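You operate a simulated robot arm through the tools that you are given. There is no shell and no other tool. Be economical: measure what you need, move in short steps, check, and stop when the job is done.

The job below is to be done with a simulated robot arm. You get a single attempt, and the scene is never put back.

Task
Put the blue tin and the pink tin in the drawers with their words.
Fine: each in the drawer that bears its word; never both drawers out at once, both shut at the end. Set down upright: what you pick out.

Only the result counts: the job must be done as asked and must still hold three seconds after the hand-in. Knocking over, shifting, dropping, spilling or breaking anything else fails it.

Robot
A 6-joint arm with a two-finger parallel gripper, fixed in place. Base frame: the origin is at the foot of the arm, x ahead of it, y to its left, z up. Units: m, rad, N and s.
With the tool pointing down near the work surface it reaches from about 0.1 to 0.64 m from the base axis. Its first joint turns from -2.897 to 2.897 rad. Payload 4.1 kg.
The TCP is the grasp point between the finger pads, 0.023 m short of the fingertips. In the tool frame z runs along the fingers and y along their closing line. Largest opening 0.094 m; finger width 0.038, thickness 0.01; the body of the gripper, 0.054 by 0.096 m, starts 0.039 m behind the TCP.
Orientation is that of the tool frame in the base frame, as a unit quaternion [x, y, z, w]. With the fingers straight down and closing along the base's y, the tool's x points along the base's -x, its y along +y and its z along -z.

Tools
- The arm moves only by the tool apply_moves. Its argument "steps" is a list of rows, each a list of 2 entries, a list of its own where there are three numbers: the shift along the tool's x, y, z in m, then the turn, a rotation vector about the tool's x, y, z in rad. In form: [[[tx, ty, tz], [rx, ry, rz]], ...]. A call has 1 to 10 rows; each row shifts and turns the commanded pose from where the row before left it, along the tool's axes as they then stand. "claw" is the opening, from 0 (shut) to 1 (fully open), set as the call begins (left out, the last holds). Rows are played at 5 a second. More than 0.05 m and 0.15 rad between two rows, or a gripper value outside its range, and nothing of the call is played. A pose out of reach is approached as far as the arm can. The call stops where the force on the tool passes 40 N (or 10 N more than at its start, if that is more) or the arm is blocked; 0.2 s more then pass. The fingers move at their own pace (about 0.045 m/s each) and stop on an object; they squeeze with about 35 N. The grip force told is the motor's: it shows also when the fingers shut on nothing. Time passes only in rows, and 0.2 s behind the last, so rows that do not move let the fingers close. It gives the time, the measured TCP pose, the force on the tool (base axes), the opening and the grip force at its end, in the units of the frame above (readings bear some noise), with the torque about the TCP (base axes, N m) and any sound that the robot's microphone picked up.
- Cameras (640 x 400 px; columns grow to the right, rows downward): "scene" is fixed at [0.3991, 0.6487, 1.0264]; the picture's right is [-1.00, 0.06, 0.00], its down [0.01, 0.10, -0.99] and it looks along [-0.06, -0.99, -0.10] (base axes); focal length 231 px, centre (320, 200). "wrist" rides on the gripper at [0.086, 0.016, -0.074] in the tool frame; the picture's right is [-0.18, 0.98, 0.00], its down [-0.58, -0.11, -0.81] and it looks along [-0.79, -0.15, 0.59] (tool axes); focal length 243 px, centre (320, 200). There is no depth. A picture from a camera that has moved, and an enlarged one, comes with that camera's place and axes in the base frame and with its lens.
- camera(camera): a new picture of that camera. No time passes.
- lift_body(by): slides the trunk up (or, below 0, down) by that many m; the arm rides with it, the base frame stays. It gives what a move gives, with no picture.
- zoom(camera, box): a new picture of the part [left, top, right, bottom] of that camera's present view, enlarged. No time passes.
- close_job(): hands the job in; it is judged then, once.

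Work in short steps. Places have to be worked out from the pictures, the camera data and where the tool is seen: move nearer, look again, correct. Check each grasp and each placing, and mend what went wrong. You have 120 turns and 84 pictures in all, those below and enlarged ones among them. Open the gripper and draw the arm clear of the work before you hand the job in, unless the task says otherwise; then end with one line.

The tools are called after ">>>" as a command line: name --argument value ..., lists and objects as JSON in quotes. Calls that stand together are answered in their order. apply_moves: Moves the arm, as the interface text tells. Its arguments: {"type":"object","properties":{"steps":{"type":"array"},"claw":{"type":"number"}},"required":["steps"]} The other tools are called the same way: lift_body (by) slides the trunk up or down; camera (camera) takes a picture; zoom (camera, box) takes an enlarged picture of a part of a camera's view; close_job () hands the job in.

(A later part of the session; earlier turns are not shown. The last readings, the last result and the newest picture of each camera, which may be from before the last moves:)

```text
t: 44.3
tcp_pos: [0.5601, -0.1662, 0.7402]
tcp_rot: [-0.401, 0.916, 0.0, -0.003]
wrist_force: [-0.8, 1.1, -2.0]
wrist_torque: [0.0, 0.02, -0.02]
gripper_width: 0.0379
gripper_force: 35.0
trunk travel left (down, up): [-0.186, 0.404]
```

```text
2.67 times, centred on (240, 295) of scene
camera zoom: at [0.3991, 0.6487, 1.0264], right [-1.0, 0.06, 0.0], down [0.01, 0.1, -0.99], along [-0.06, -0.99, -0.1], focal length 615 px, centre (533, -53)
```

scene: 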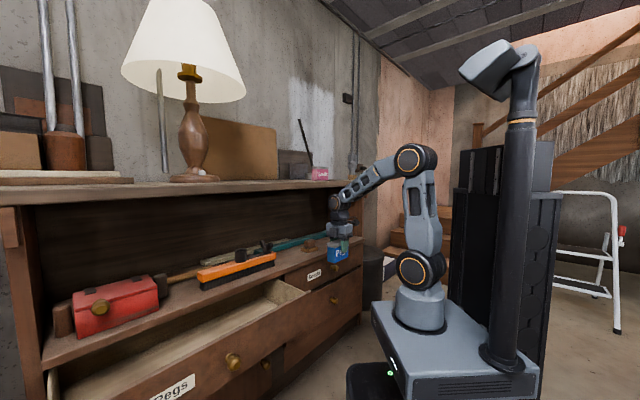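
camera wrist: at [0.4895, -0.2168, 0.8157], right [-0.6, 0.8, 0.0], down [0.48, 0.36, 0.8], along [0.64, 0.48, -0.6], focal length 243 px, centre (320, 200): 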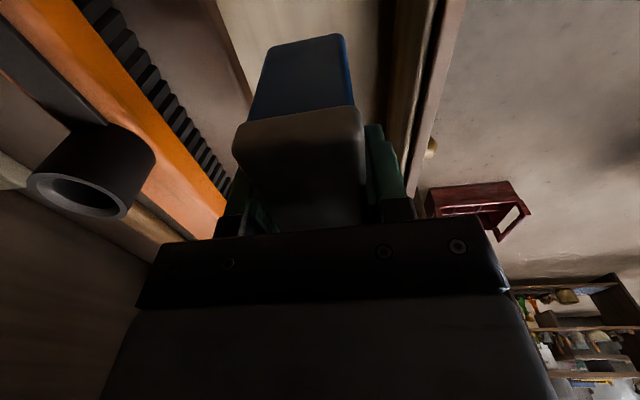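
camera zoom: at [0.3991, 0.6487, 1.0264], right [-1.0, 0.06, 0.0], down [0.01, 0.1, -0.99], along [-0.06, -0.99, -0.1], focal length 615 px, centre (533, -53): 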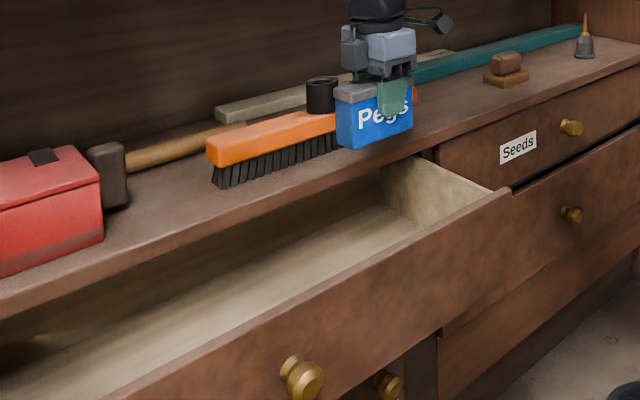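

Inner drawer space spans n≈-0.44 to -0.58; the tin is at -0.513, centred. I descend to just above the drawer floor.

>>> apply_moves --steps '[[[0, 0, 0.035], [0, 0, 0]], [[0, 0, 0.035], [0, 0, 0]], [[0, 0, 0.035], [0, 0, 0]], [[0, 0, 0.035], [0, 0, 0]]]'

>>> camera --camera "wrist"

>>> zoom --camera "scene" --box '[180, 230, 340, 330]'

```text
t: 45.3
tcp_pos: [0.5593, -0.165, 0.6]
tcp_rot: [-0.4, 0.917, 0.0, -0.002]
wrist_force: [-0.1, 0.0, -1.4]
wrist_torque: [0.0, 0.0, 0.0]
gripper_width: 0.0375
gripper_force: 34.9
trunk travel left (down, up): [-0.186, 0.404]
```

```text
44 pictures are left
camera wrist: at [0.4892, -0.217, 0.6745], right [-0.6, 0.8, 0.0], down [0.48, 0.36, 0.8], along [0.64, 0.48, -0.6], focal length 243 px, centre (320, 200)
```

wrist: 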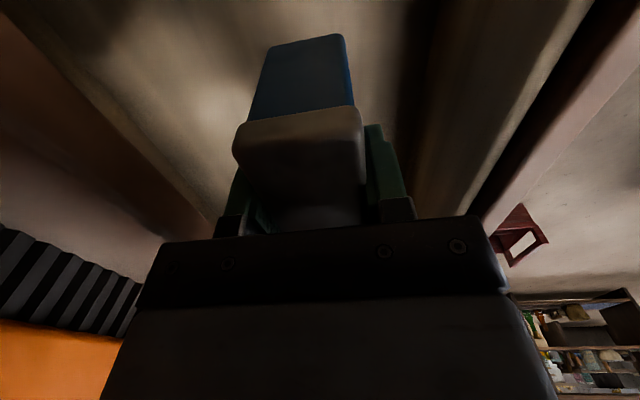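

```text
4.00 times, centred on (260, 280) of scene
camera zoom: at [0.3991, 0.6487, 1.0264], right [-1.0, 0.06, 0.0], down [0.01, 0.1, -0.99], along [-0.06, -0.99, -0.1], focal length 923 px, centre (560, -120)
```

zoom: 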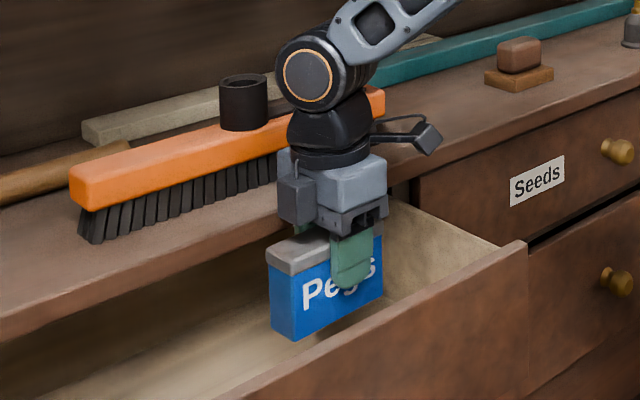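

Well centred between counter edge and drawer front. Descend gently, watching for contact.

>>> apply_moves --steps '[[[0, 0, 0.01], [0, 0, 0]], [[0, 0, 0.01], [0, 0, 0]], [[0, 0, 0.01], [0, 0, 0]], [[0, 0, 0.01], [0, 0, 0]]]'

>>> camera --camera "wrist"

```text
t: 46.3
tcp_pos: [0.5601, -0.1658, 0.5594]
tcp_rot: [-0.4, 0.916, -0.001, -0.002]
wrist_force: [-0.5, 0.8, -1.9]
wrist_torque: [0.0, 0.02, 0.0]
gripper_width: 0.0376
gripper_force: 34.8
trunk travel left (down, up): [-0.186, 0.404]
```

```text
42 pictures are left
camera wrist: at [0.4887, -0.2172, 0.6356], right [-0.6, 0.8, 0.0], down [0.48, 0.36, 0.8], along [0.64, 0.48, -0.6], focal length 243 px, centre (320, 200)
```

wrist: 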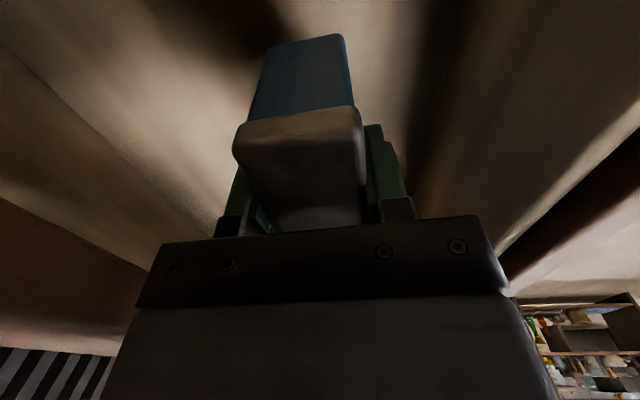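

No contact yet; continue in small steps.

>>> apply_moves --steps '[[[0, 0, 0.006], [0, 0, 0]], [[0, 0, 0.006], [0, 0, 0]], [[0, 0, 0.005], [0, 0, 0]]]'

>>> apply_moves --steps '[[[0, 0, 0.004], [0, 0, 0]], [[0, 0, 0.003], [0, 0, 0]]]'

```text
t: 47.1
tcp_pos: [0.5612, -0.1663, 0.5426]
tcp_rot: [-0.401, 0.916, 0.0, -0.003]
wrist_force: [0.5, -0.1, -1.2]
wrist_torque: [-0.04, 0.01, -0.02]
gripper_width: 0.0377
gripper_force: 34.6
trunk travel left (down, up): [-0.186, 0.404]
```

```text
t: 47.7
tcp_pos: [0.5605, -0.1654, 0.5365]
tcp_rot: [-0.4, 0.917, 0.0, -0.003]
wrist_force: [0.2, 0.5, -2.0]
wrist_torque: [-0.02, -0.01, 0.0]
gripper_width: 0.0376
gripper_force: 35.2
trunk travel left (down, up): [-0.186, 0.404]
```

>>> apply_moves --steps '[[[0, 0, 0.004], [0, 0, 0]], [[0, 0, 0.004], [0, 0, 0]]]'

>>> zoom --camera "scene" --box '[180, 230, 340, 330]'

```text
t: 48.3
tcp_pos: [0.5608, -0.1651, 0.5291]
tcp_rot: [-0.401, 0.916, 0.0, -0.003]
wrist_force: [-0.4, 0.4, -1.4]
wrist_torque: [-0.03, -0.01, -0.02]
gripper_width: 0.0378
gripper_force: 35.3
trunk travel left (down, up): [-0.186, 0.404]
```

```text
4.00 times, centred on (260, 280) of scene
camera zoom: at [0.3991, 0.6487, 1.0264], right [-1.0, 0.06, 0.0], down [0.01, 0.1, -0.99], along [-0.06, -0.99, -0.1], focal length 923 px, centre (560, -120)
```

zoom: 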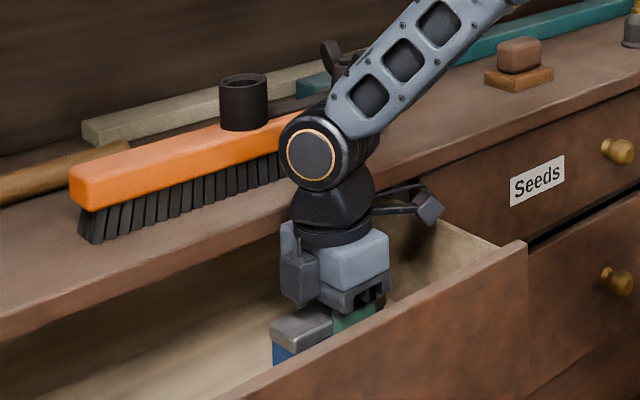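

Still no contact; continue lowering in small steps.

>>> apply_moves --steps '[[[0, 0, 0.004], [0, 0, 0]], [[0, 0, 0.004], [0, 0, 0]]]'

>>> apply_moves --steps '[[[0, 0, 0.004], [0, 0, 0]], [[0, 0, 0.004], [0, 0, 0]]]'

>>> apply_moves --steps '[[[0, 0, 0.003], [0, 0, 0]], [[0, 0, 0.003], [0, 0, 0]]]'

```text
t: 48.9
tcp_pos: [0.5602, -0.1653, 0.5204]
tcp_rot: [-0.4, 0.916, 0.0, -0.003]
wrist_force: [1.4, -0.3, -1.1]
wrist_torque: [0.01, 0.01, -0.03]
gripper_width: 0.0377
gripper_force: 35.1
trunk travel left (down, up): [-0.186, 0.404]
```

```text
t: 49.5
tcp_pos: [0.5605, -0.1661, 0.5157]
tcp_rot: [-0.4, 0.916, -0.003, 0.0]
wrist_force: [2.0, -0.2, 22.5]
wrist_torque: [0.22, 0.26, -0.07]
gripper_width: 0.0377
gripper_force: 34.8
trunk travel left (down, up): [-0.186, 0.404]
```

```text
t: 50.1
tcp_pos: [0.5582, -0.1644, 0.509]
tcp_rot: [-0.4, 0.916, -0.001, -0.002]
wrist_force: [0.3, 0.8, 23.3]
wrist_torque: [0.04, 0.03, -0.01]
gripper_width: 0.0374
gripper_force: 34.9
trunk travel left (down, up): [-0.186, 0.404]
```

Contact (23 N up): tin is on the floor of the drawer. I open partially and rise.

>>> apply_moves --steps '[[[0, 0, -0.003], [0, 0, 0]], [[0, 0, 0], [0, 0, 0]], [[0, 0, 0], [0, 0, 0]], [[0, 0, -0.015], [0, 0, 0]], [[0, 0, -0.03], [0, 0, 0]], [[0, 0, -0.04], [0, 0, 0]], [[0, 0, -0.04], [0, 0, 0]], [[0, 0, -0.04], [0, 0, 0]]]' --claw 0.75

>>> camera --camera "wrist"

>>> zoom --camera "scene" --box '[180, 230, 340, 330]'

```text
t: 51.9
tcp_pos: [0.5605, -0.1654, 0.6748]
tcp_rot: [-0.4, 0.917, -0.001, -0.004]
wrist_force: [-0.8, -0.8, -0.5]
wrist_torque: [-0.01, 0.02, -0.02]
gripper_width: 0.0703
gripper_force: 0.0
trunk travel left (down, up): [-0.186, 0.404]
```

```text
40 pictures are left
camera wrist: at [0.4893, -0.2166, 0.7505], right [-0.6, 0.8, 0.0], down [0.48, 0.36, 0.8], along [0.64, 0.48, -0.6], focal length 243 px, centre (320, 200)
```

wrist: 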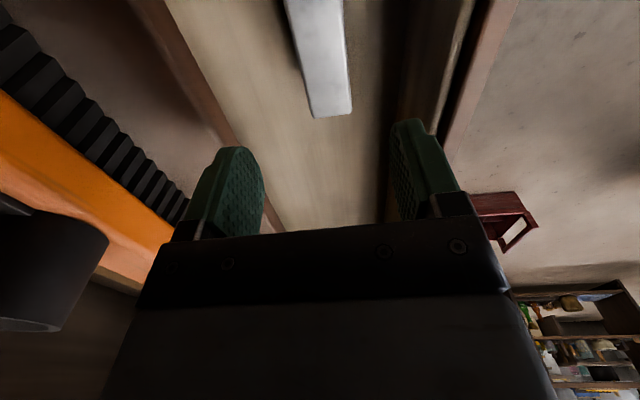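

```text
4.00 times, centred on (260, 280) of scene
camera zoom: at [0.3991, 0.6487, 1.0264], right [-1.0, 0.06, 0.0], down [0.01, 0.1, -0.99], along [-0.06, -0.99, -0.1], focal length 923 px, centre (560, -120)
```

zoom: 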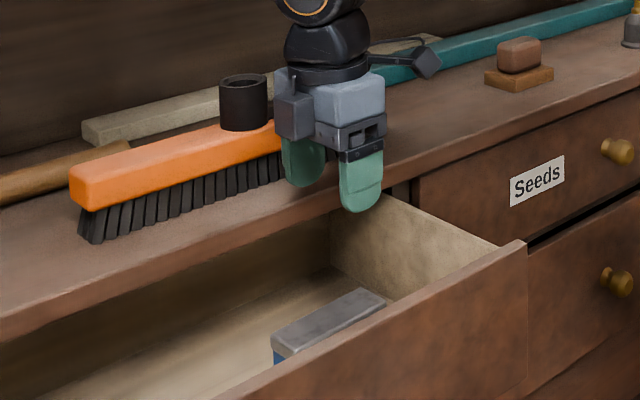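

Blue tin stands upright in the Pegs drawer, below its rim. Now I retreat, rotate the tool back to face the cabinet and prepare to push the drawer shut.

>>> apply_moves --steps '[[[0, 0.01, -0.045], [0, 0, 0]], [[0, 0.04, -0.02], [0, 0, 0]], [[0, 0.045, 0], [0, 0, 0]], [[0, 0.045, 0], [0, 0, 0]], [[0, 0.045, 0], [0, 0, 0]], [[0, 0.04, 0], [0, 0, 0]]]' --claw 0

>>> apply_moves --steps '[[[0, 0, 0], [0, 0, 0.15]], [[0, 0, 0], [0, 0, 0.15]], [[0, 0, 0], [0, 0, 0.15]], [[0, 0, 0], [0, 0, 0.15]], [[0, 0, 0], [0, 0, 0.15]], [[0, 0, 0], [0, 0, 0.15]], [[0, 0, 0], [0, 0, 0.15]], [[0, 0, 0], [0, 0, 0.15]], [[0, 0, 0], [0, 0, 0.15]], [[0, 0, 0], [0, 0, 0.15]]]'

>>> apply_moves --steps '[[[0, 0, 0], [0, 0, 0.11]], [[0, 0, 0], [0, -0.14, 0]], [[0, 0, 0], [0, -0.14, 0]], [[0, 0, 0], [0, -0.14, 0]], [[0, 0, 0], [0, -0.14, 0]], [[0, 0, 0], [0, -0.14, 0]], [[0, 0, 0], [0, -0.14, 0]], [[0, 0, 0], [0, -0.14, 0]], [[0, 0, 0], [0, -0.14, 0]]]'

>>> camera --camera "scene"

```text
t: 53.3
tcp_pos: [0.396, -0.0106, 0.74]
tcp_rot: [-0.401, 0.916, -0.001, -0.002]
wrist_force: [-0.1, 0.2, -0.4]
wrist_torque: [0.02, 0.01, 0.0]
gripper_width: 0.0
gripper_force: 34.9
trunk travel left (down, up): [-0.186, 0.404]
```

```text
t: 55.5
tcp_pos: [0.3958, -0.0121, 0.7405]
tcp_rot: [0.333, 0.943, -0.002, -0.002]
wrist_force: [0.6, -0.3, 0.7]
wrist_torque: [-0.01, -0.01, 0.04]
gripper_width: 0.0
gripper_force: 35.0
trunk travel left (down, up): [-0.186, 0.404]
```

```text
t: 57.5
tcp_pos: [0.399, -0.0104, 0.7411]
tcp_rot: [0.323, 0.783, -0.205, 0.49]
wrist_force: [0.6, -0.9, 0.2]
wrist_torque: [0.02, 0.03, 0.02]
gripper_width: 0.0
gripper_force: 34.9
out of reach, approached as far as the arm can: row 9
trunk travel left (down, up): [-0.186, 0.404]
```

```text
38 pictures are left
```

scene: 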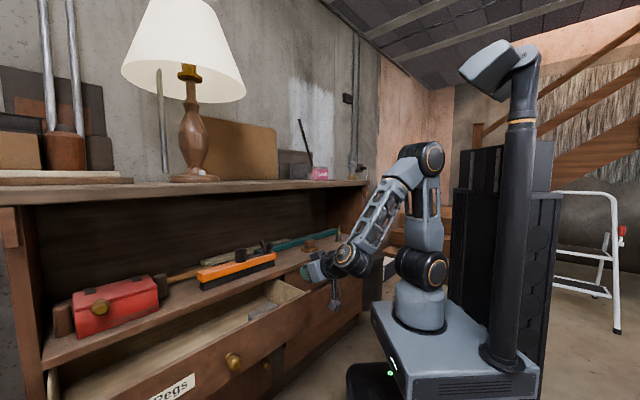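

Posture good. I lower the trunk and bring the closed fingertips to the drawer front beside the knob.

>>> lift_body --by -0.13

>>> apply_moves --steps '[[[0.005, 0.036, 0.0], [0, 0, 0]], [[0.005, 0.036, 0.0], [0, 0, 0]], [[0.005, 0.036, 0.02], [0, 0, 0]], [[0.005, 0.036, 0.025], [0, 0, 0]], [[0.004, 0.0, 0.025], [0, 0, 0]]]'

>>> camera --camera "wrist"

>>> zoom --camera "scene" --box '[120, 270, 320, 395]'

```text
t: 59.1
tcp_pos: [0.3995, -0.0103, 0.6107]
tcp_rot: [0.323, 0.784, -0.206, 0.489]
wrist_force: [-0.3, -0.1, 0.0]
wrist_torque: [-0.02, -0.01, 0.01]
gripper_width: 0.0002
gripper_force: 35.0
trunk travel left (down, up): [-0.056, 0.534]
```

```text
t: 60.3
tcp_pos: [0.537, 0.0528, 0.5565]
tcp_rot: [0.323, 0.783, -0.206, 0.489]
wrist_force: [-0.9, 0.0, -0.5]
wrist_torque: [0.02, 0.02, 0.0]
gripper_width: 0.0
gripper_force: 35.5
trunk travel left (down, up): [-0.056, 0.534]
```

```text
37 pictures are left
camera wrist: at [0.474, 0.1388, 0.512], right [0.75, 0.64, 0.16], down [-0.41, 0.26, 0.88], along [0.52, -0.72, 0.45], focal length 243 px, centre (320, 200)
```

wrist: 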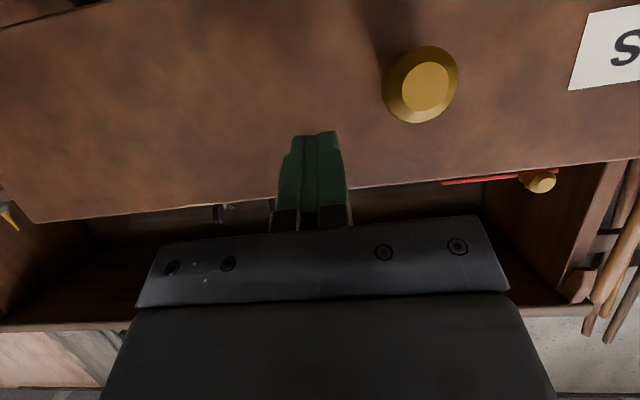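

```text
3.20 times, centred on (220, 332) of scene
camera zoom: at [0.3991, 0.6487, 1.0264], right [-1.0, 0.06, 0.0], down [0.01, 0.1, -0.99], along [-0.06, -0.99, -0.1], focal length 738 px, centre (640, -224)
```

zoom: 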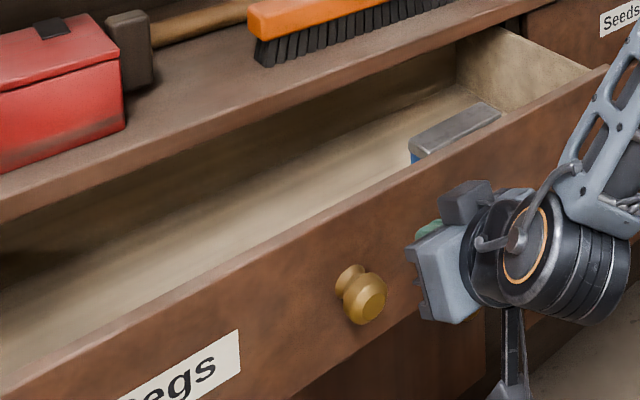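

Tips are at the front, beside the knob. I push in along the drawer axis.

>>> apply_moves --steps '[[[0.009, 0, 0.0043], [0, 0, 0]], [[-0.0087, 0, 0.018], [0, 0, 0]], [[-0.0087, 0, 0.018], [0, 0, 0]], [[-0.0087, 0, 0.018], [0, 0, 0]], [[-0.0087, 0, 0.018], [0, 0, 0]], [[-0.0087, 0, 0.018], [0, 0, 0]], [[-0.0087, 0, 0.018], [0, 0, 0]], [[-0.0087, 0, 0.018], [0, 0, 0]]]'

>>> zoom --camera "scene" --box '[40, 250, 280, 400]'

```text
t: 62.1
tcp_pos: [0.6364, -0.045, 0.5472]
tcp_rot: [0.323, 0.783, -0.206, 0.49]
wrist_force: [0.4, -0.1, -0.4]
wrist_torque: [0.01, -0.02, 0.02]
gripper_width: 0.0
gripper_force: 35.1
trunk travel left (down, up): [-0.056, 0.534]
```

```text
2.67 times, centred on (160, 325) of scene
camera zoom: at [0.3991, 0.6487, 1.0264], right [-1.0, 0.06, 0.0], down [0.01, 0.1, -0.99], along [-0.06, -0.99, -0.1], focal length 615 px, centre (747, -133)
```

zoom: 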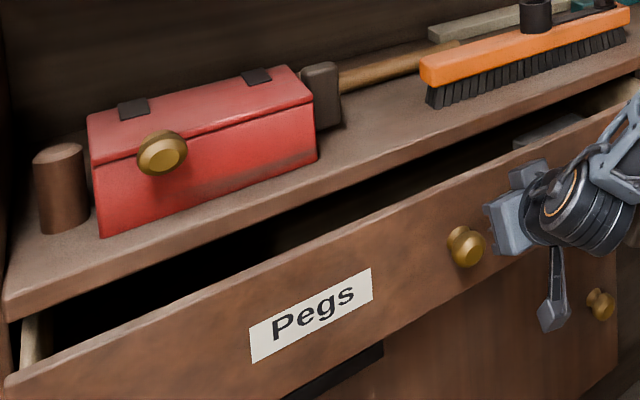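

It slides easily. Continue to closed, slowing at the end.

>>> apply_moves --steps '[[[-0.0087, 0, 0.018], [0, 0, 0]], [[-0.0087, 0, 0.018], [0, 0, 0]], [[-0.0065, 0, 0.0135], [0, 0, 0]], [[-0.0044, 0, 0.009], [0, 0, 0]], [[-0.0044, 0, 0.009], [0, 0, 0]], [[-0.0022, 0, 0.0045], [0, 0, 0]], [[-0.0022, 0, 0.0045], [0, 0, 0]]]'

>>> zoom --camera "scene" --box '[40, 250, 280, 400]'

```text
t: 63.7
tcp_pos: [0.6958, -0.1041, 0.5463]
tcp_rot: [0.322, 0.784, -0.206, 0.489]
wrist_force: [-17.2, 7.7, 1.4]
wrist_torque: [-0.08, -0.16, -0.19]
gripper_width: 0.0
gripper_force: 35.1
trunk travel left (down, up): [-0.056, 0.534]
```

```text
2.67 times, centred on (160, 325) of scene
camera zoom: at [0.3991, 0.6487, 1.0264], right [-1.0, 0.06, 0.0], down [0.01, 0.1, -0.99], along [-0.06, -0.99, -0.1], focal length 615 px, centre (747, -133)
```

zoom: 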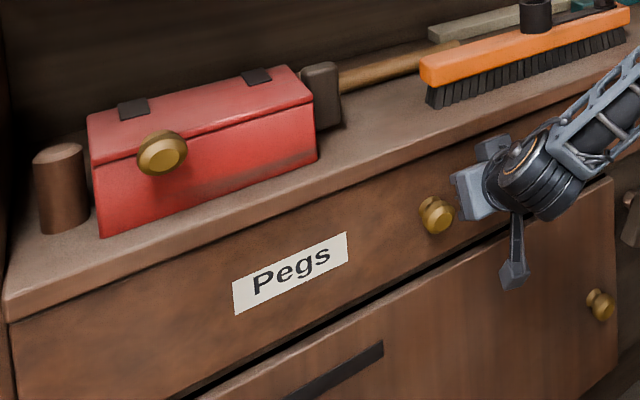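

The Pegs drawer is shut (label back at its starting pixel position). I back off and traverse toward the Seeds knob at (0.249,-0.558,0.527).

>>> apply_moves --steps '[[[0.015, 0, -0.03], [0, 0, 0]], [[0.01, 0, -0.03], [0, 0, 0]], [[0.0, -0.02, -0.035], [0, 0, 0]], [[-0.02, -0.045, -0.01], [0, 0, 0]], [[0, -0.048, 0], [0, 0, 0]], [[0, -0.048, 0], [0, 0, 0]], [[0, -0.048, 0], [0, 0, 0]], [[0, -0.048, 0], [0, 0, 0]], [[0, -0.048, 0], [0, 0, 0]]]' --claw 1

>>> camera --camera "scene"

```text
refused: row 4 steps farther than a row can; nothing moved
```

```text
33 pictures are left
```

scene: 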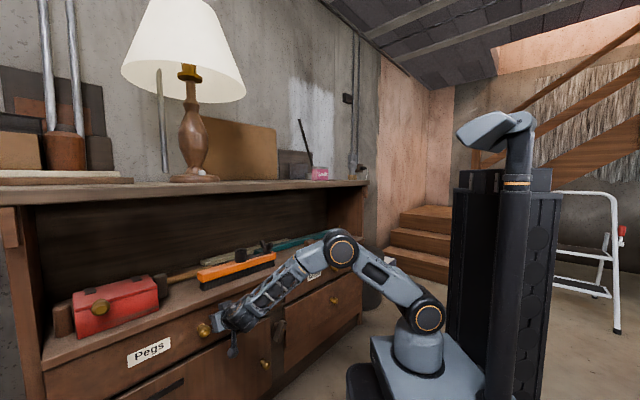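

Row 4 was slightly too long; I shorten it and resend.

>>> apply_moves --steps '[[[0.015, 0, -0.03], [0, 0, 0]], [[0.01, 0, -0.03], [0, 0, 0]], [[0.0, -0.02, -0.035], [0, 0, 0]], [[-0.02, -0.035, -0.01], [0, 0, 0]], [[0, -0.048, 0], [0, 0, 0]], [[0, -0.048, 0], [0, 0, 0]], [[0, -0.048, 0], [0, 0, 0]], [[0, -0.048, 0], [0, 0, 0]], [[0, -0.048, 0], [0, 0, 0]]]' --claw 1

>>> camera --camera "scene"

```text
t: 65.7
tcp_pos: [0.4196, -0.2457, 0.5903]
tcp_rot: [0.323, 0.784, -0.205, 0.489]
wrist_force: [-0.1, 0.5, -0.1]
wrist_torque: [-0.02, 0.0, -0.01]
gripper_width: 0.0941
gripper_force: 0.0
trunk travel left (down, up): [-0.056, 0.534]
```

```text
32 pictures are left
```

scene: 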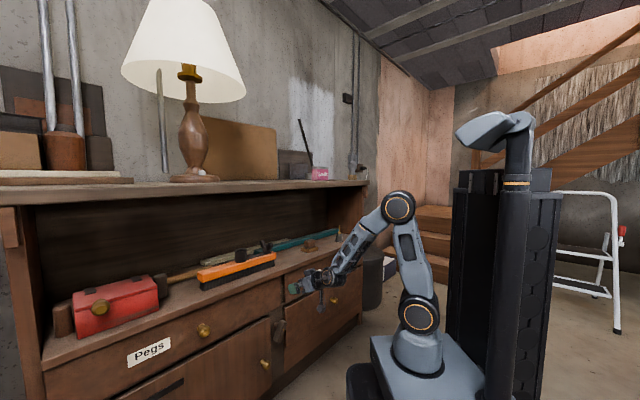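

Clear. Continue sideways to face the Seeds knob.

>>> apply_moves --steps '[[[0, -0.048, 0], [0, 0, 0]], [[0, -0.048, 0], [0, 0, 0]], [[0, -0.048, 0], [0, 0, 0]], [[0, -0.048, 0], [0, 0, 0]], [[0, -0.048, 0], [0, 0, 0]], [[0, -0.048, 0], [0, 0, 0]], [[0, -0.048, 0], [0, 0, 0]]]'

>>> camera --camera "wrist"

```text
t: 67.3
tcp_pos: [0.3905, -0.2731, 0.5931]
tcp_rot: [0.325, 0.783, -0.208, 0.487]
wrist_force: [-0.4, 0.0, -0.3]
wrist_torque: [0.03, 0.02, -0.03]
gripper_width: 0.0942
gripper_force: 0.1
out of reach, approached as far as the arm can: row 1, 2, 3, 4, 5, 6, 7
trunk travel left (down, up): [-0.056, 0.534]
```

```text
31 pictures are left
camera wrist: at [0.3263, -0.1873, 0.5495], right [0.76, 0.63, 0.16], down [-0.4, 0.26, 0.88], along [0.52, -0.73, 0.45], focal length 243 px, centre (320, 200)
```

wrist: 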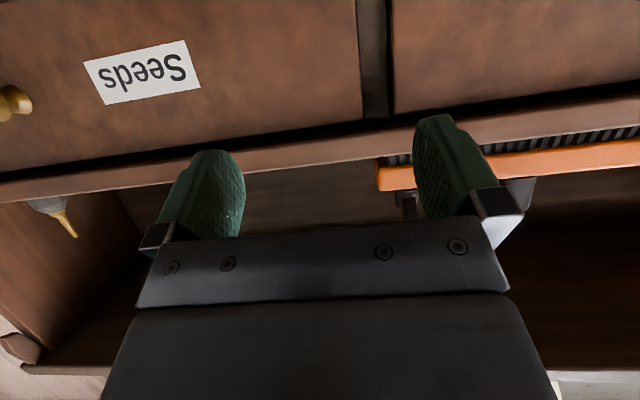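

The arm is too folded in this posture here. I'll go via a vertical tool: rise, untilt, move sideways, then tilt again.

>>> apply_moves --steps '[[[-0.036, 0, -0.0174], [0, 0, 0]], [[-0.036, 0, -0.0174], [0, 0, 0]], [[0, 0, 0], [0, 0.14, 0]], [[0, 0, 0], [0, 0.14, 0]], [[0, 0, 0], [0, 0.14, 0]], [[0, 0, 0], [0, 0.14, 0]], [[0, 0, 0], [0, 0.14, 0]], [[0, 0, 0], [0, 0.14, 0]], [[0, 0, 0], [0, 0.14, 0]], [[0, 0, 0], [0, 0.14, 0]]]'

>>> apply_moves --steps '[[[0, -0.048, 0], [0, 0, 0]], [[0, -0.048, 0], [0, 0, 0]], [[0, -0.048, 0], [0, 0, 0]], [[0, -0.048, 0], [0, 0, 0]], [[0, -0.048, 0], [0, 0, 0]], [[0, -0.048, 0], [0, 0, 0]]]'

```text
t: 69.5
tcp_pos: [0.3836, -0.2817, 0.6753]
tcp_rot: [0.402, 0.91, -0.059, 0.083]
wrist_force: [1.1, 1.0, -0.5]
wrist_torque: [-0.03, -0.03, 0.02]
gripper_width: 0.0941
gripper_force: 0.1
out of reach, approached as far as the arm can: row 4, 5
trunk travel left (down, up): [-0.056, 0.534]
```

```text
t: 70.9
tcp_pos: [0.1701, -0.4756, 0.6882]
tcp_rot: [0.403, 0.909, -0.061, 0.084]
wrist_force: [0.1, 0.5, 0.0]
wrist_torque: [-0.02, 0.0, 0.01]
gripper_width: 0.0942
gripper_force: 0.1
trunk travel left (down, up): [-0.056, 0.534]
```

Now in front of the Seeds drawer (f≈-0.216). Fix the small residual roll/yaw and tilt again toward the knob.

>>> apply_moves --steps '[[[0, 0, 0], [-0.044, 0, -0.045]], [[0, 0, 0], [0, -0.14, 0]], [[0, 0, 0], [0, -0.14, 0]], [[0, 0, 0], [0, -0.14, 0]], [[0, 0, 0], [0, -0.14, 0]], [[0, 0, 0], [0, -0.14, 0]], [[0, 0, 0], [0, -0.14, 0]]]'

>>> camera --camera "wrist"

>>> camera --camera "scene"

```text
t: 72.5
tcp_pos: [0.1699, -0.4739, 0.6872]
tcp_rot: [0.33, 0.802, -0.194, 0.459]
wrist_force: [0.5, 0.1, -0.6]
wrist_torque: [-0.03, 0.0, -0.03]
gripper_width: 0.0943
gripper_force: 0.0
trunk travel left (down, up): [-0.056, 0.534]
```

```text
30 pictures are left
camera wrist: at [0.1038, -0.3861, 0.6506], right [0.76, 0.63, 0.15], down [-0.36, 0.21, 0.91], along [0.54, -0.75, 0.39], focal length 243 px, centre (320, 200)
```

wrist: 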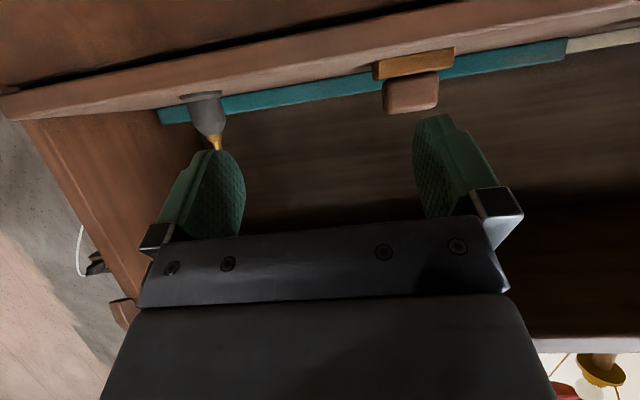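

```text
29 pictures are left
```

scene: 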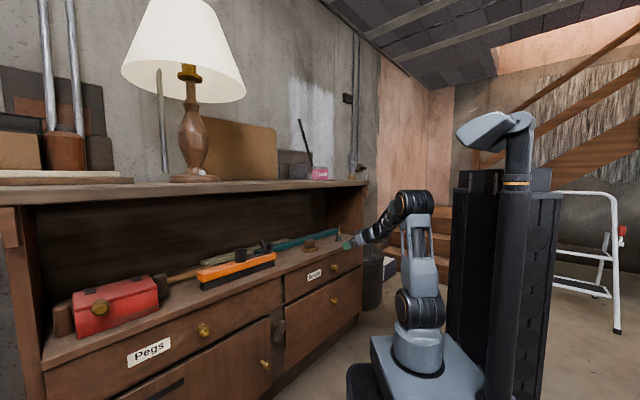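

Aligned to the cabinet axis. Lower straight down to knob height at standoff and look.

>>> apply_moves --steps '[[[0.0367, 0, 0.0214], [0, 0, 0]], [[0.0367, 0, 0.0214], [0, 0, 0]], [[0.0367, 0, 0.0214], [0, 0, 0]]]'

>>> camera --camera "wrist"

```text
t: 73.3
tcp_pos: [0.1682, -0.4771, 0.5612]
tcp_rot: [0.329, 0.803, -0.194, 0.458]
wrist_force: [0.6, -0.5, -0.6]
wrist_torque: [-0.02, 0.01, -0.02]
gripper_width: 0.094
gripper_force: 0.1
trunk travel left (down, up): [-0.056, 0.534]
```

```text
28 pictures are left
camera wrist: at [0.1028, -0.3884, 0.5239], right [0.76, 0.63, 0.15], down [-0.36, 0.21, 0.91], along [0.54, -0.75, 0.39], focal length 243 px, centre (320, 200)
```

wrist: 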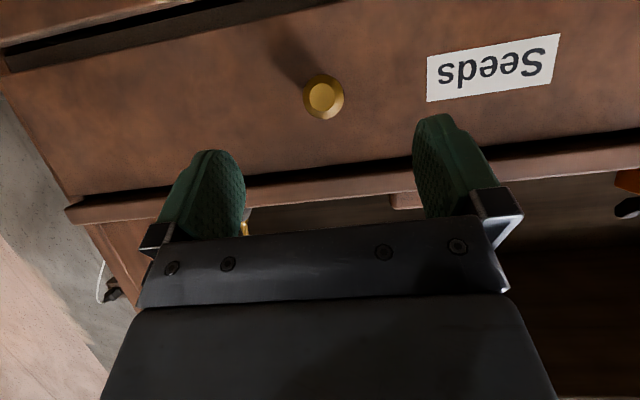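

Knob confirmed at (0.248,-0.560,0.525). Advance to the grasp point and close.

>>> apply_moves --steps '[[[-0.0077, -0.001, 0.033], [0, 0, 0]], [[-0.0077, -0.001, 0.033], [0, 0, 0]], [[-0.0076, 0, 0.033], [0, 0, 0]]]'

>>> apply_moves --steps '[[[0, 0, 0], [0, 0, 0]], [[0, 0, 0], [0, 0, 0]], [[0, 0, 0], [0, 0, 0]], [[0, 0, 0], [0, 0, 0]], [[0, 0, 0], [0, 0, 0]], [[0, 0, 0], [0, 0, 0]]]' --claw 0

>>> camera --camera "wrist"

```text
t: 74.1
tcp_pos: [0.2355, -0.5455, 0.5294]
tcp_rot: [0.33, 0.802, -0.195, 0.458]
wrist_force: [-0.6, 0.0, 0.2]
wrist_torque: [0.0, -0.01, 0.02]
gripper_width: 0.0941
gripper_force: 0.1
trunk travel left (down, up): [-0.056, 0.534]
```

```text
t: 75.5
tcp_pos: [0.2352, -0.5463, 0.5308]
tcp_rot: [0.33, 0.802, -0.195, 0.459]
wrist_force: [-3.3, -5.0, -2.3]
wrist_torque: [-0.08, -0.06, 0.33]
gripper_width: 0.0335
gripper_force: 44.6
trunk travel left (down, up): [-0.056, 0.534]
```

```text
27 pictures are left
camera wrist: at [0.1691, -0.4573, 0.4935], right [0.76, 0.63, 0.15], down [-0.36, 0.21, 0.91], along [0.54, -0.75, 0.39], focal length 243 px, centre (320, 200)
```

wrist: 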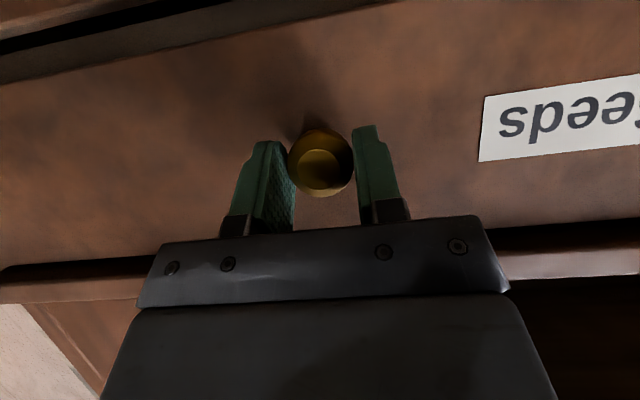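

Knob gripped cleanly. Pull the Seeds drawer out along its axis.

>>> apply_moves --steps '[[[0.0101, 0, -0.0173], [0, 0, 0]], [[0.0101, 0, -0.0173], [0, 0, 0]], [[0.0101, 0, -0.0173], [0, 0, 0]], [[0.0101, 0, -0.0173], [0, 0, 0]], [[0.0101, 0, -0.0173], [0, 0, 0]], [[0.0101, 0, -0.0173], [0, 0, 0]], [[0.0101, 0, -0.0173], [0, 0, 0]], [[0.0101, 0, -0.0173], [0, 0, 0]]]'

>>> camera --camera "scene"

```text
t: 77.3
tcp_pos: [0.1216, -0.4323, 0.5305]
tcp_rot: [0.329, 0.802, -0.194, 0.459]
wrist_force: [-6.9, -8.0, -0.5]
wrist_torque: [0.51, 0.46, 0.33]
gripper_width: 0.034
gripper_force: 45.2
trunk travel left (down, up): [-0.056, 0.534]
```

```text
26 pictures are left
```

scene: 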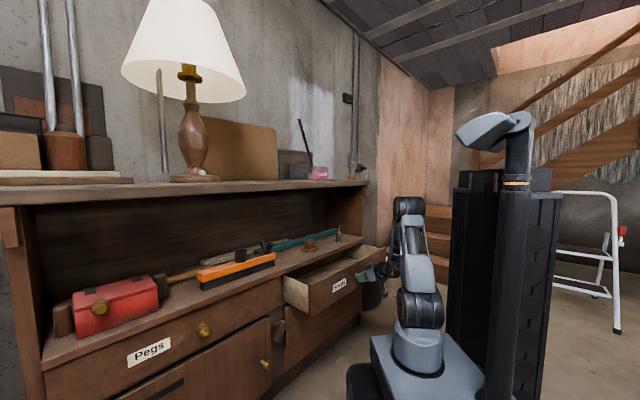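

Out 0.16 m smoothly; pull 0.03 m more, then release and back away upward.

>>> apply_moves --steps '[[[0.0076, 0, -0.013], [0, 0, 0]], [[0.0076, 0, -0.013], [0, 0, 0]]]'

>>> apply_moves --steps '[[[0, 0, 0], [0, 0, 0]], [[0, 0, 0], [0, 0, 0]], [[0, 0, 0], [0, 0, 0]], [[0, 0, -0.03], [0, 0, 0]], [[-0.01, 0, -0.03], [0, 0, 0]], [[-0.04, 0, -0.01], [0, 0, 0]], [[-0.04, 0, 0], [0, 0, 0]], [[-0.04, 0, 0], [0, 0, 0]]]' --claw 1

>>> camera --camera "wrist"

```text
t: 77.9
tcp_pos: [0.1014, -0.4119, 0.5301]
tcp_rot: [0.33, 0.802, -0.194, 0.459]
wrist_force: [-5.8, -7.2, 0.3]
wrist_torque: [-0.44, 0.08, -0.24]
gripper_width: 0.0339
gripper_force: 45.1
trunk travel left (down, up): [-0.056, 0.534]
```

```text
t: 79.7
tcp_pos: [0.1065, -0.4134, 0.6772]
tcp_rot: [0.331, 0.802, -0.194, 0.458]
wrist_force: [0.8, -0.7, 0.3]
wrist_torque: [0.01, 0.01, 0.03]
gripper_width: 0.094
gripper_force: 0.0
trunk travel left (down, up): [-0.056, 0.534]
```

```text
25 pictures are left
camera wrist: at [0.0394, -0.3248, 0.6406], right [0.76, 0.63, 0.15], down [-0.36, 0.21, 0.91], along [0.54, -0.75, 0.39], focal length 243 px, centre (320, 200)
```

wrist: 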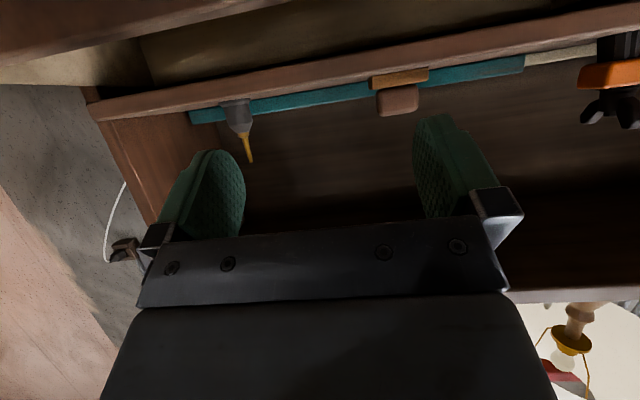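

Seeds drawer is out 0.19 m. Untilt, then raise the trunk (both slides) for the pink tin.

>>> apply_moves --steps '[[[0, 0, 0], [0, 0.15, 0]], [[0, 0, 0], [0, 0.15, 0]], [[0, 0, 0], [0, 0.15, 0]], [[0, 0, 0], [0, 0.15, 0]], [[0, 0, 0], [0, 0.15, 0]], [[0, 0, 0], [0, 0.15, 0]], [[0, 0, 0], [0, 0.145, 0]]]'

>>> camera --camera "wrist"

>>> lift_body --by 0.4

>>> lift_body --by 0.13

```text
t: 81.3
tcp_pos: [0.1074, -0.4134, 0.6778]
tcp_rot: [0.383, 0.924, -0.003, -0.004]
wrist_force: [-0.5, 0.3, 0.4]
wrist_torque: [0.02, 0.0, -0.02]
gripper_width: 0.0939
gripper_force: 0.1
trunk travel left (down, up): [-0.056, 0.534]
```

```text
24 pictures are left
camera wrist: at [0.0563, -0.3402, 0.753], right [0.83, 0.56, -0.01], down [0.34, -0.49, 0.8], along [0.45, -0.67, -0.59], focal length 243 px, centre (320, 200)
```

wrist: 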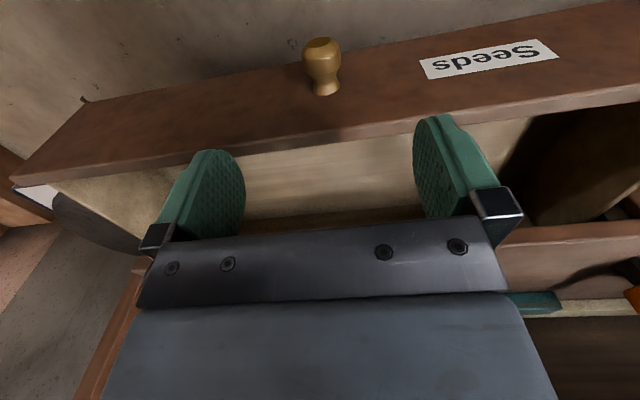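

```text
t: 85.2
tcp_pos: [0.1052, -0.4126, 1.0785]
tcp_rot: [0.382, 0.924, -0.003, -0.004]
wrist_force: [-0.3, 0.7, 0.4]
wrist_torque: [-0.04, 0.0, 0.03]
gripper_width: 0.0942
gripper_force: 0.1
trunk travel left (down, up): [-0.456, 0.134]
```

```text
t: 86.7
tcp_pos: [0.1061, -0.4139, 1.2084]
tcp_rot: [0.383, 0.924, -0.003, -0.004]
wrist_force: [0.2, -0.5, 0.3]
wrist_torque: [-0.01, 0.02, 0.0]
gripper_width: 0.094
gripper_force: 0.0
trunk travel left (down, up): [-0.586, 0.004]
```

Trunk is up; look at the pink tin from here.

>>> camera --camera "wrist"

```text
23 pictures are left
camera wrist: at [0.0563, -0.3402, 1.2826], right [0.83, 0.56, -0.01], down [0.34, -0.48, 0.81], along [0.45, -0.67, -0.59], focal length 243 px, centre (320, 200)
```

wrist: 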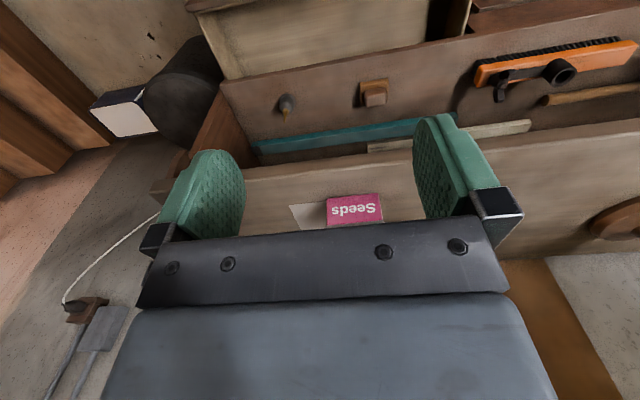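

Pink tin: front mid at about (0.315,-0.61), centre ≈(0.328,-0.624). I rotate the gripper 90° and shift for a side view, also to check the rod behind it.

>>> apply_moves --steps '[[[0, 0, 0], [0, 0, -0.15]], [[0, 0, 0], [0, 0, -0.15]], [[0, 0, 0], [0, 0, -0.15]], [[0, 0, 0], [0, 0, -0.15]], [[0, 0, 0], [0, 0, -0.15]], [[0, 0, 0], [0, 0, -0.15]], [[0, 0, 0], [0, 0, -0.15]], [[0, 0, 0], [0, 0, -0.15]], [[0, 0, 0], [0, 0, -0.15]], [[0, 0, 0], [0, 0, -0.15]]]'

>>> apply_moves --steps '[[[0.03, -0.03, 0], [0, 0, -0.07]], [[0.03, -0.03, 0], [0, 0, 0]], [[0.03, -0.03, 0], [0, 0, 0]], [[0.03, -0.03, 0], [0, 0, 0]]]'

>>> camera --camera "wrist"

```text
t: 88.9
tcp_pos: [0.1055, -0.4142, 1.2094]
tcp_rot: [-0.351, 0.936, -0.001, -0.004]
wrist_force: [-0.5, -0.3, 1.1]
wrist_torque: [-0.02, -0.02, -0.01]
gripper_width: 0.0939
gripper_force: 0.1
trunk travel left (down, up): [-0.586, 0.004]
```

```text
t: 89.9
tcp_pos: [0.1022, -0.5845, 1.2075]
tcp_rot: [-0.381, 0.924, 0.001, -0.004]
wrist_force: [0.3, 0.1, 0.5]
wrist_torque: [-0.01, 0.0, -0.02]
gripper_width: 0.0942
gripper_force: 0.1
trunk travel left (down, up): [-0.586, 0.004]
```

```text
22 pictures are left
camera wrist: at [0.03, -0.6337, 1.2823], right [-0.56, 0.83, 0.0], down [0.5, 0.33, 0.8], along [0.66, 0.45, -0.6], focal length 243 px, centre (320, 200)
```

wrist: 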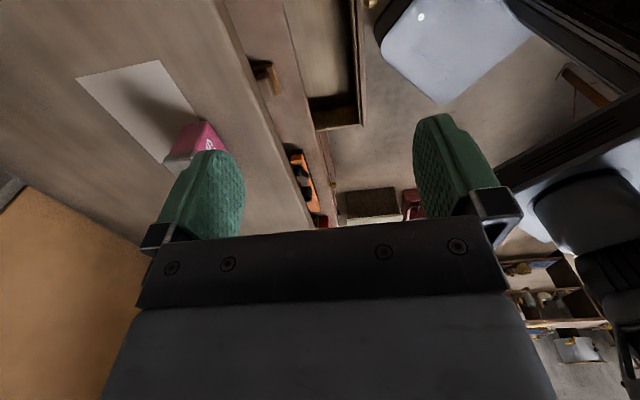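

The pink tin is partly hidden by a finger; move closer in -n for a clean look.

>>> apply_moves --steps '[[[0, -0.035, 0], [0, 0, 0]], [[-0.01, -0.035, 0], [0, 0, 0]], [[-0.01, -0.035, 0], [0, 0, 0]]]'

>>> camera --camera "wrist"

```text
t: 90.7
tcp_pos: [0.1668, -0.6052, 1.1999]
tcp_rot: [-0.383, 0.924, 0.0, -0.005]
wrist_force: [-0.1, 0.0, 0.1]
wrist_torque: [-0.01, 0.02, -0.03]
gripper_width: 0.094
gripper_force: 0.1
out of reach, approached as far as the arm can: row 2, 3
trunk travel left (down, up): [-0.586, 0.004]
```

```text
21 pictures are left
camera wrist: at [0.0941, -0.6547, 1.2746], right [-0.56, 0.83, 0.0], down [0.5, 0.34, 0.8], along [0.66, 0.45, -0.6], focal length 243 px, centre (320, 200)
```

wrist: 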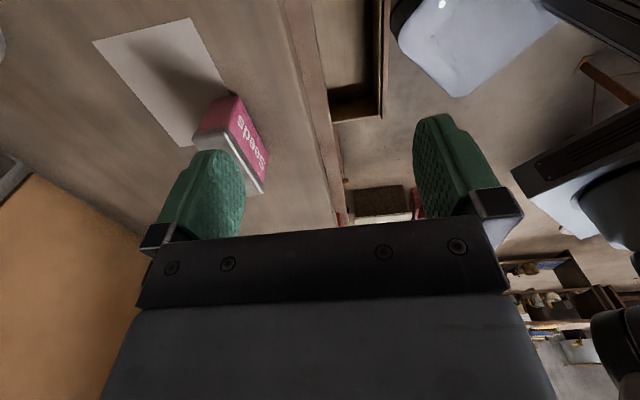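

Reach-limited at this height (r=0.63). Zoom for the tin's lid corners before descending.

>>> zoom --camera "wrist" --box '[140, 70, 300, 210]'

```text
2.86 times, centred on (220, 140) of wrist
camera zoom: at [0.0941, -0.6547, 1.2746], right [-0.56, 0.83, 0.0], down [0.5, 0.34, 0.8], along [0.66, 0.45, -0.6], focal length 693 px, centre (606, 371)
```

zoom: 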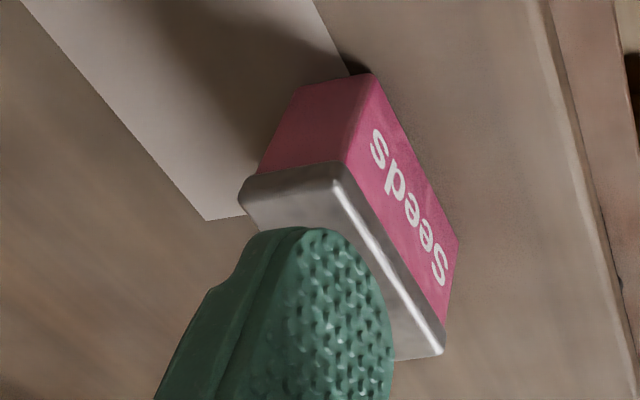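

Lid centre ≈(0.32,-0.625), angle ≈44°. I descend to just above lid height while moving sideways, then advance.

>>> apply_moves --steps '[[[-0.03, 0, 0.03], [0, 0, 0.02]], [[-0.03, 0, 0.03], [0, 0, 0]], [[-0.034, 0, 0.026], [0, 0, 0]], [[0, -0.03, 0], [0, 0, 0]], [[0, -0.03, 0], [0, 0, 0]], [[0, -0.02, 0], [0, 0, 0]], [[0, -0.02, 0], [0, 0, 0]], [[0, -0.02, 0], [0, 0, 0]]]'

>>> camera --camera "wrist"

>>> zoom --camera "scene" --box '[260, 100, 420, 200]'

```text
t: 92.5
tcp_pos: [0.2955, -0.5964, 1.1085]
tcp_rot: [-0.374, 0.928, -0.001, -0.004]
wrist_force: [-0.3, 0.0, 0.1]
wrist_torque: [0.0, 0.02, -0.04]
gripper_width: 0.094
gripper_force: 0.0
out of reach, approached as far as the arm can: row 7, 8
trunk travel left (down, up): [-0.586, 0.004]
```

```text
19 pictures are left
camera wrist: at [0.2218, -0.6431, 1.183], right [-0.55, 0.84, 0.0], down [0.5, 0.33, 0.8], along [0.67, 0.44, -0.6], focal length 243 px, centre (320, 200)
```

wrist: 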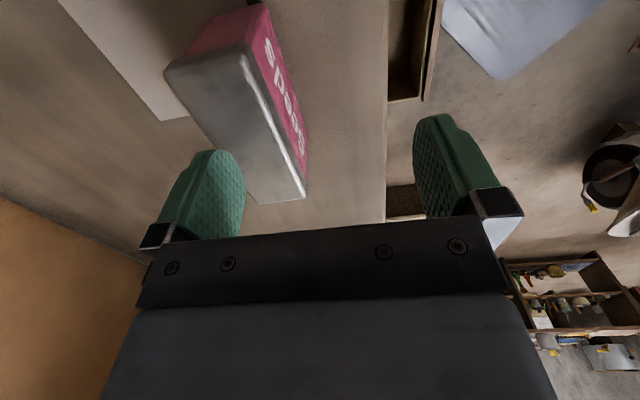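

```text
4.00 times, centred on (340, 150) of scene
camera zoom: at [0.3991, 0.6487, 1.0264], right [-1.0, 0.06, 0.0], down [0.01, 0.1, -0.99], along [-0.06, -0.99, -0.1], focal length 923 px, centre (240, 400)
```

zoom: 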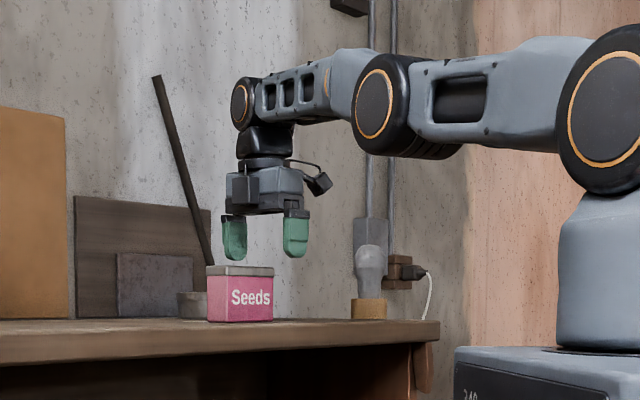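

Vertical reach falls ~3 cm short. I tilt the tool ~11° outward (pads will align the tin; I'll right it after) and advance over the tin.

>>> apply_moves --steps '[[[0, 0, 0], [0.1, 0, 0]], [[0, 0, 0], [0.1, 0, 0]], [[0.001, -0.0125, 0.0024], [0, 0, 0]], [[0.001, -0.0125, 0.0024], [0, 0, 0]], [[0, -0.0125, 0.0024], [0, 0, 0]]]'

>>> camera --camera "wrist"

```text
t: 93.7
tcp_pos: [0.3185, -0.6193, 1.1077]
tcp_rot: [-0.372, 0.923, -0.093, 0.032]
wrist_force: [-0.8, -0.1, 0.2]
wrist_torque: [0.0, 0.04, 0.03]
gripper_width: 0.0943
gripper_force: 0.1
out of reach, approached as far as the arm can: row 5
trunk travel left (down, up): [-0.586, 0.004]
```

```text
17 pictures are left
camera wrist: at [0.2342, -0.6568, 1.1787], right [-0.54, 0.82, -0.19], down [0.39, 0.44, 0.81], along [0.75, 0.36, -0.56], focal length 243 px, centre (320, 200)
```

wrist: 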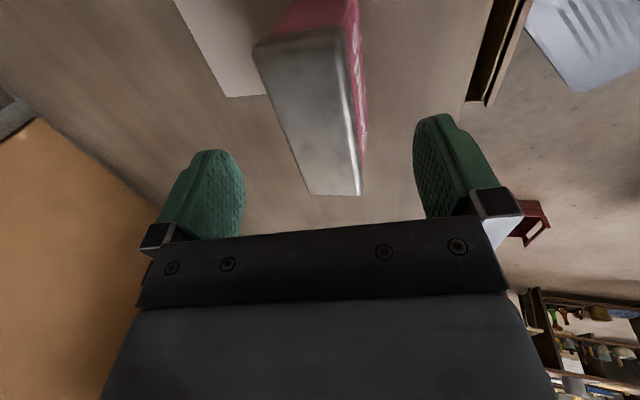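

Fingers straddle the lid with a few mm offset. Descend vertically to grasp height.

>>> apply_moves --steps '[[[0.001, 0.002, 0.0175], [0, 0, 0]], [[0.001, 0.002, 0.0175], [0, 0, 0]], [[0.001, 0.002, 0.0175], [0, 0, 0]]]'

>>> zoom --camera "scene" --box '[280, 120, 380, 190]'

```text
t: 94.5
tcp_pos: [0.3177, -0.6263, 1.0545]
tcp_rot: [-0.371, 0.924, -0.093, 0.032]
wrist_force: [0.2, 0.2, 0.0]
wrist_torque: [0.04, -0.02, -0.03]
gripper_width: 0.0942
gripper_force: 0.1
trunk travel left (down, up): [-0.586, 0.004]
```

```text
5.71 times, centred on (330, 155) of scene
camera zoom: at [0.3991, 0.6487, 1.0264], right [-1.0, 0.06, 0.0], down [0.01, 0.1, -0.99], along [-0.06, -0.99, -0.1], focal length 1318 px, centre (263, 457)
```

zoom: 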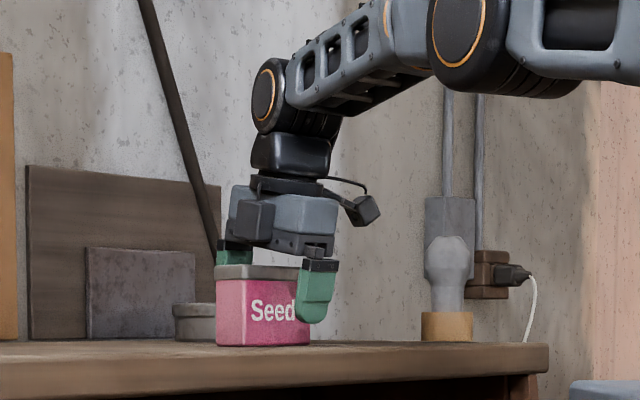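

At this lower height there may be more reach; I try removing some tilt in small steps.

>>> apply_moves --steps '[[[0, 0, 0], [-0.05, 0, 0]], [[0, 0, 0], [-0.05, 0, 0]]]'

```text
t: 95.1
tcp_pos: [0.3133, -0.6126, 1.053]
tcp_rot: [-0.372, 0.927, -0.046, 0.014]
wrist_force: [-0.3, -0.4, -0.8]
wrist_torque: [0.0, 0.03, -0.02]
gripper_width: 0.094
gripper_force: 0.0
out of reach, approached as far as the arm can: row 1, 2
trunk travel left (down, up): [-0.586, 0.004]
```

Reached with less tilt but 13 mm off-centre; I restore half the tilt and re-centre before closing.

>>> apply_moves --steps '[[[0, 0, 0], [0.06, 0, 0]], [[0.004, -0.011, 0.002], [0, 0, 0]]]'

```text
t: 95.7
tcp_pos: [0.3183, -0.6234, 1.0527]
tcp_rot: [-0.372, 0.925, -0.074, 0.026]
wrist_force: [0.2, 0.3, 0.5]
wrist_torque: [0.01, 0.0, 0.0]
gripper_width: 0.0942
gripper_force: 0.0
trunk travel left (down, up): [-0.586, 0.004]
```

Centred (tilt ≈0.16 rad). Close the gripper fully with enough time.

>>> apply_moves --steps '[[[0, 0, 0], [0, 0, 0]], [[0, 0, 0], [0, 0, 0]], [[0, 0, 0], [0, 0, 0]], [[0, 0, 0], [0, 0, 0]], [[0, 0, 0], [0, 0, 0]], [[0, 0, 0], [0, 0, 0]], [[0, 0, 0], [0, 0, 0]], [[0, 0, 0], [0, 0, 0]]]' --claw 0

>>> zoom --camera "scene" --box '[280, 120, 380, 190]'

```text
t: 97.5
tcp_pos: [0.3175, -0.6227, 1.054]
tcp_rot: [-0.371, 0.925, -0.075, 0.025]
wrist_force: [-0.6, -0.9, 3.7]
wrist_torque: [0.1, 0.0, 0.02]
gripper_width: 0.0377
gripper_force: 34.9
trunk travel left (down, up): [-0.586, 0.004]
```

```text
5.71 times, centred on (330, 155) of scene
camera zoom: at [0.3991, 0.6487, 1.0264], right [-1.0, 0.06, 0.0], down [0.01, 0.1, -0.99], along [-0.06, -0.99, -0.1], focal length 1318 px, centre (263, 457)
```

zoom: 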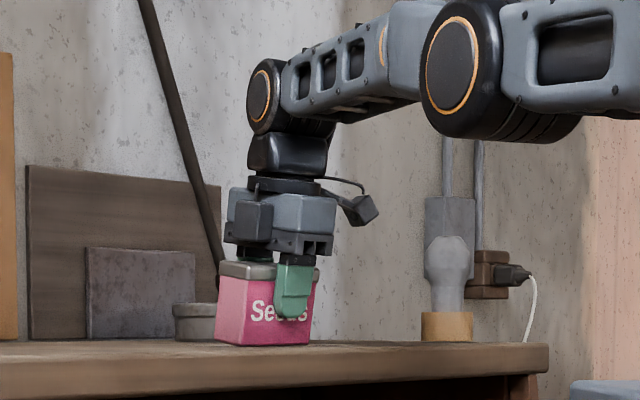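

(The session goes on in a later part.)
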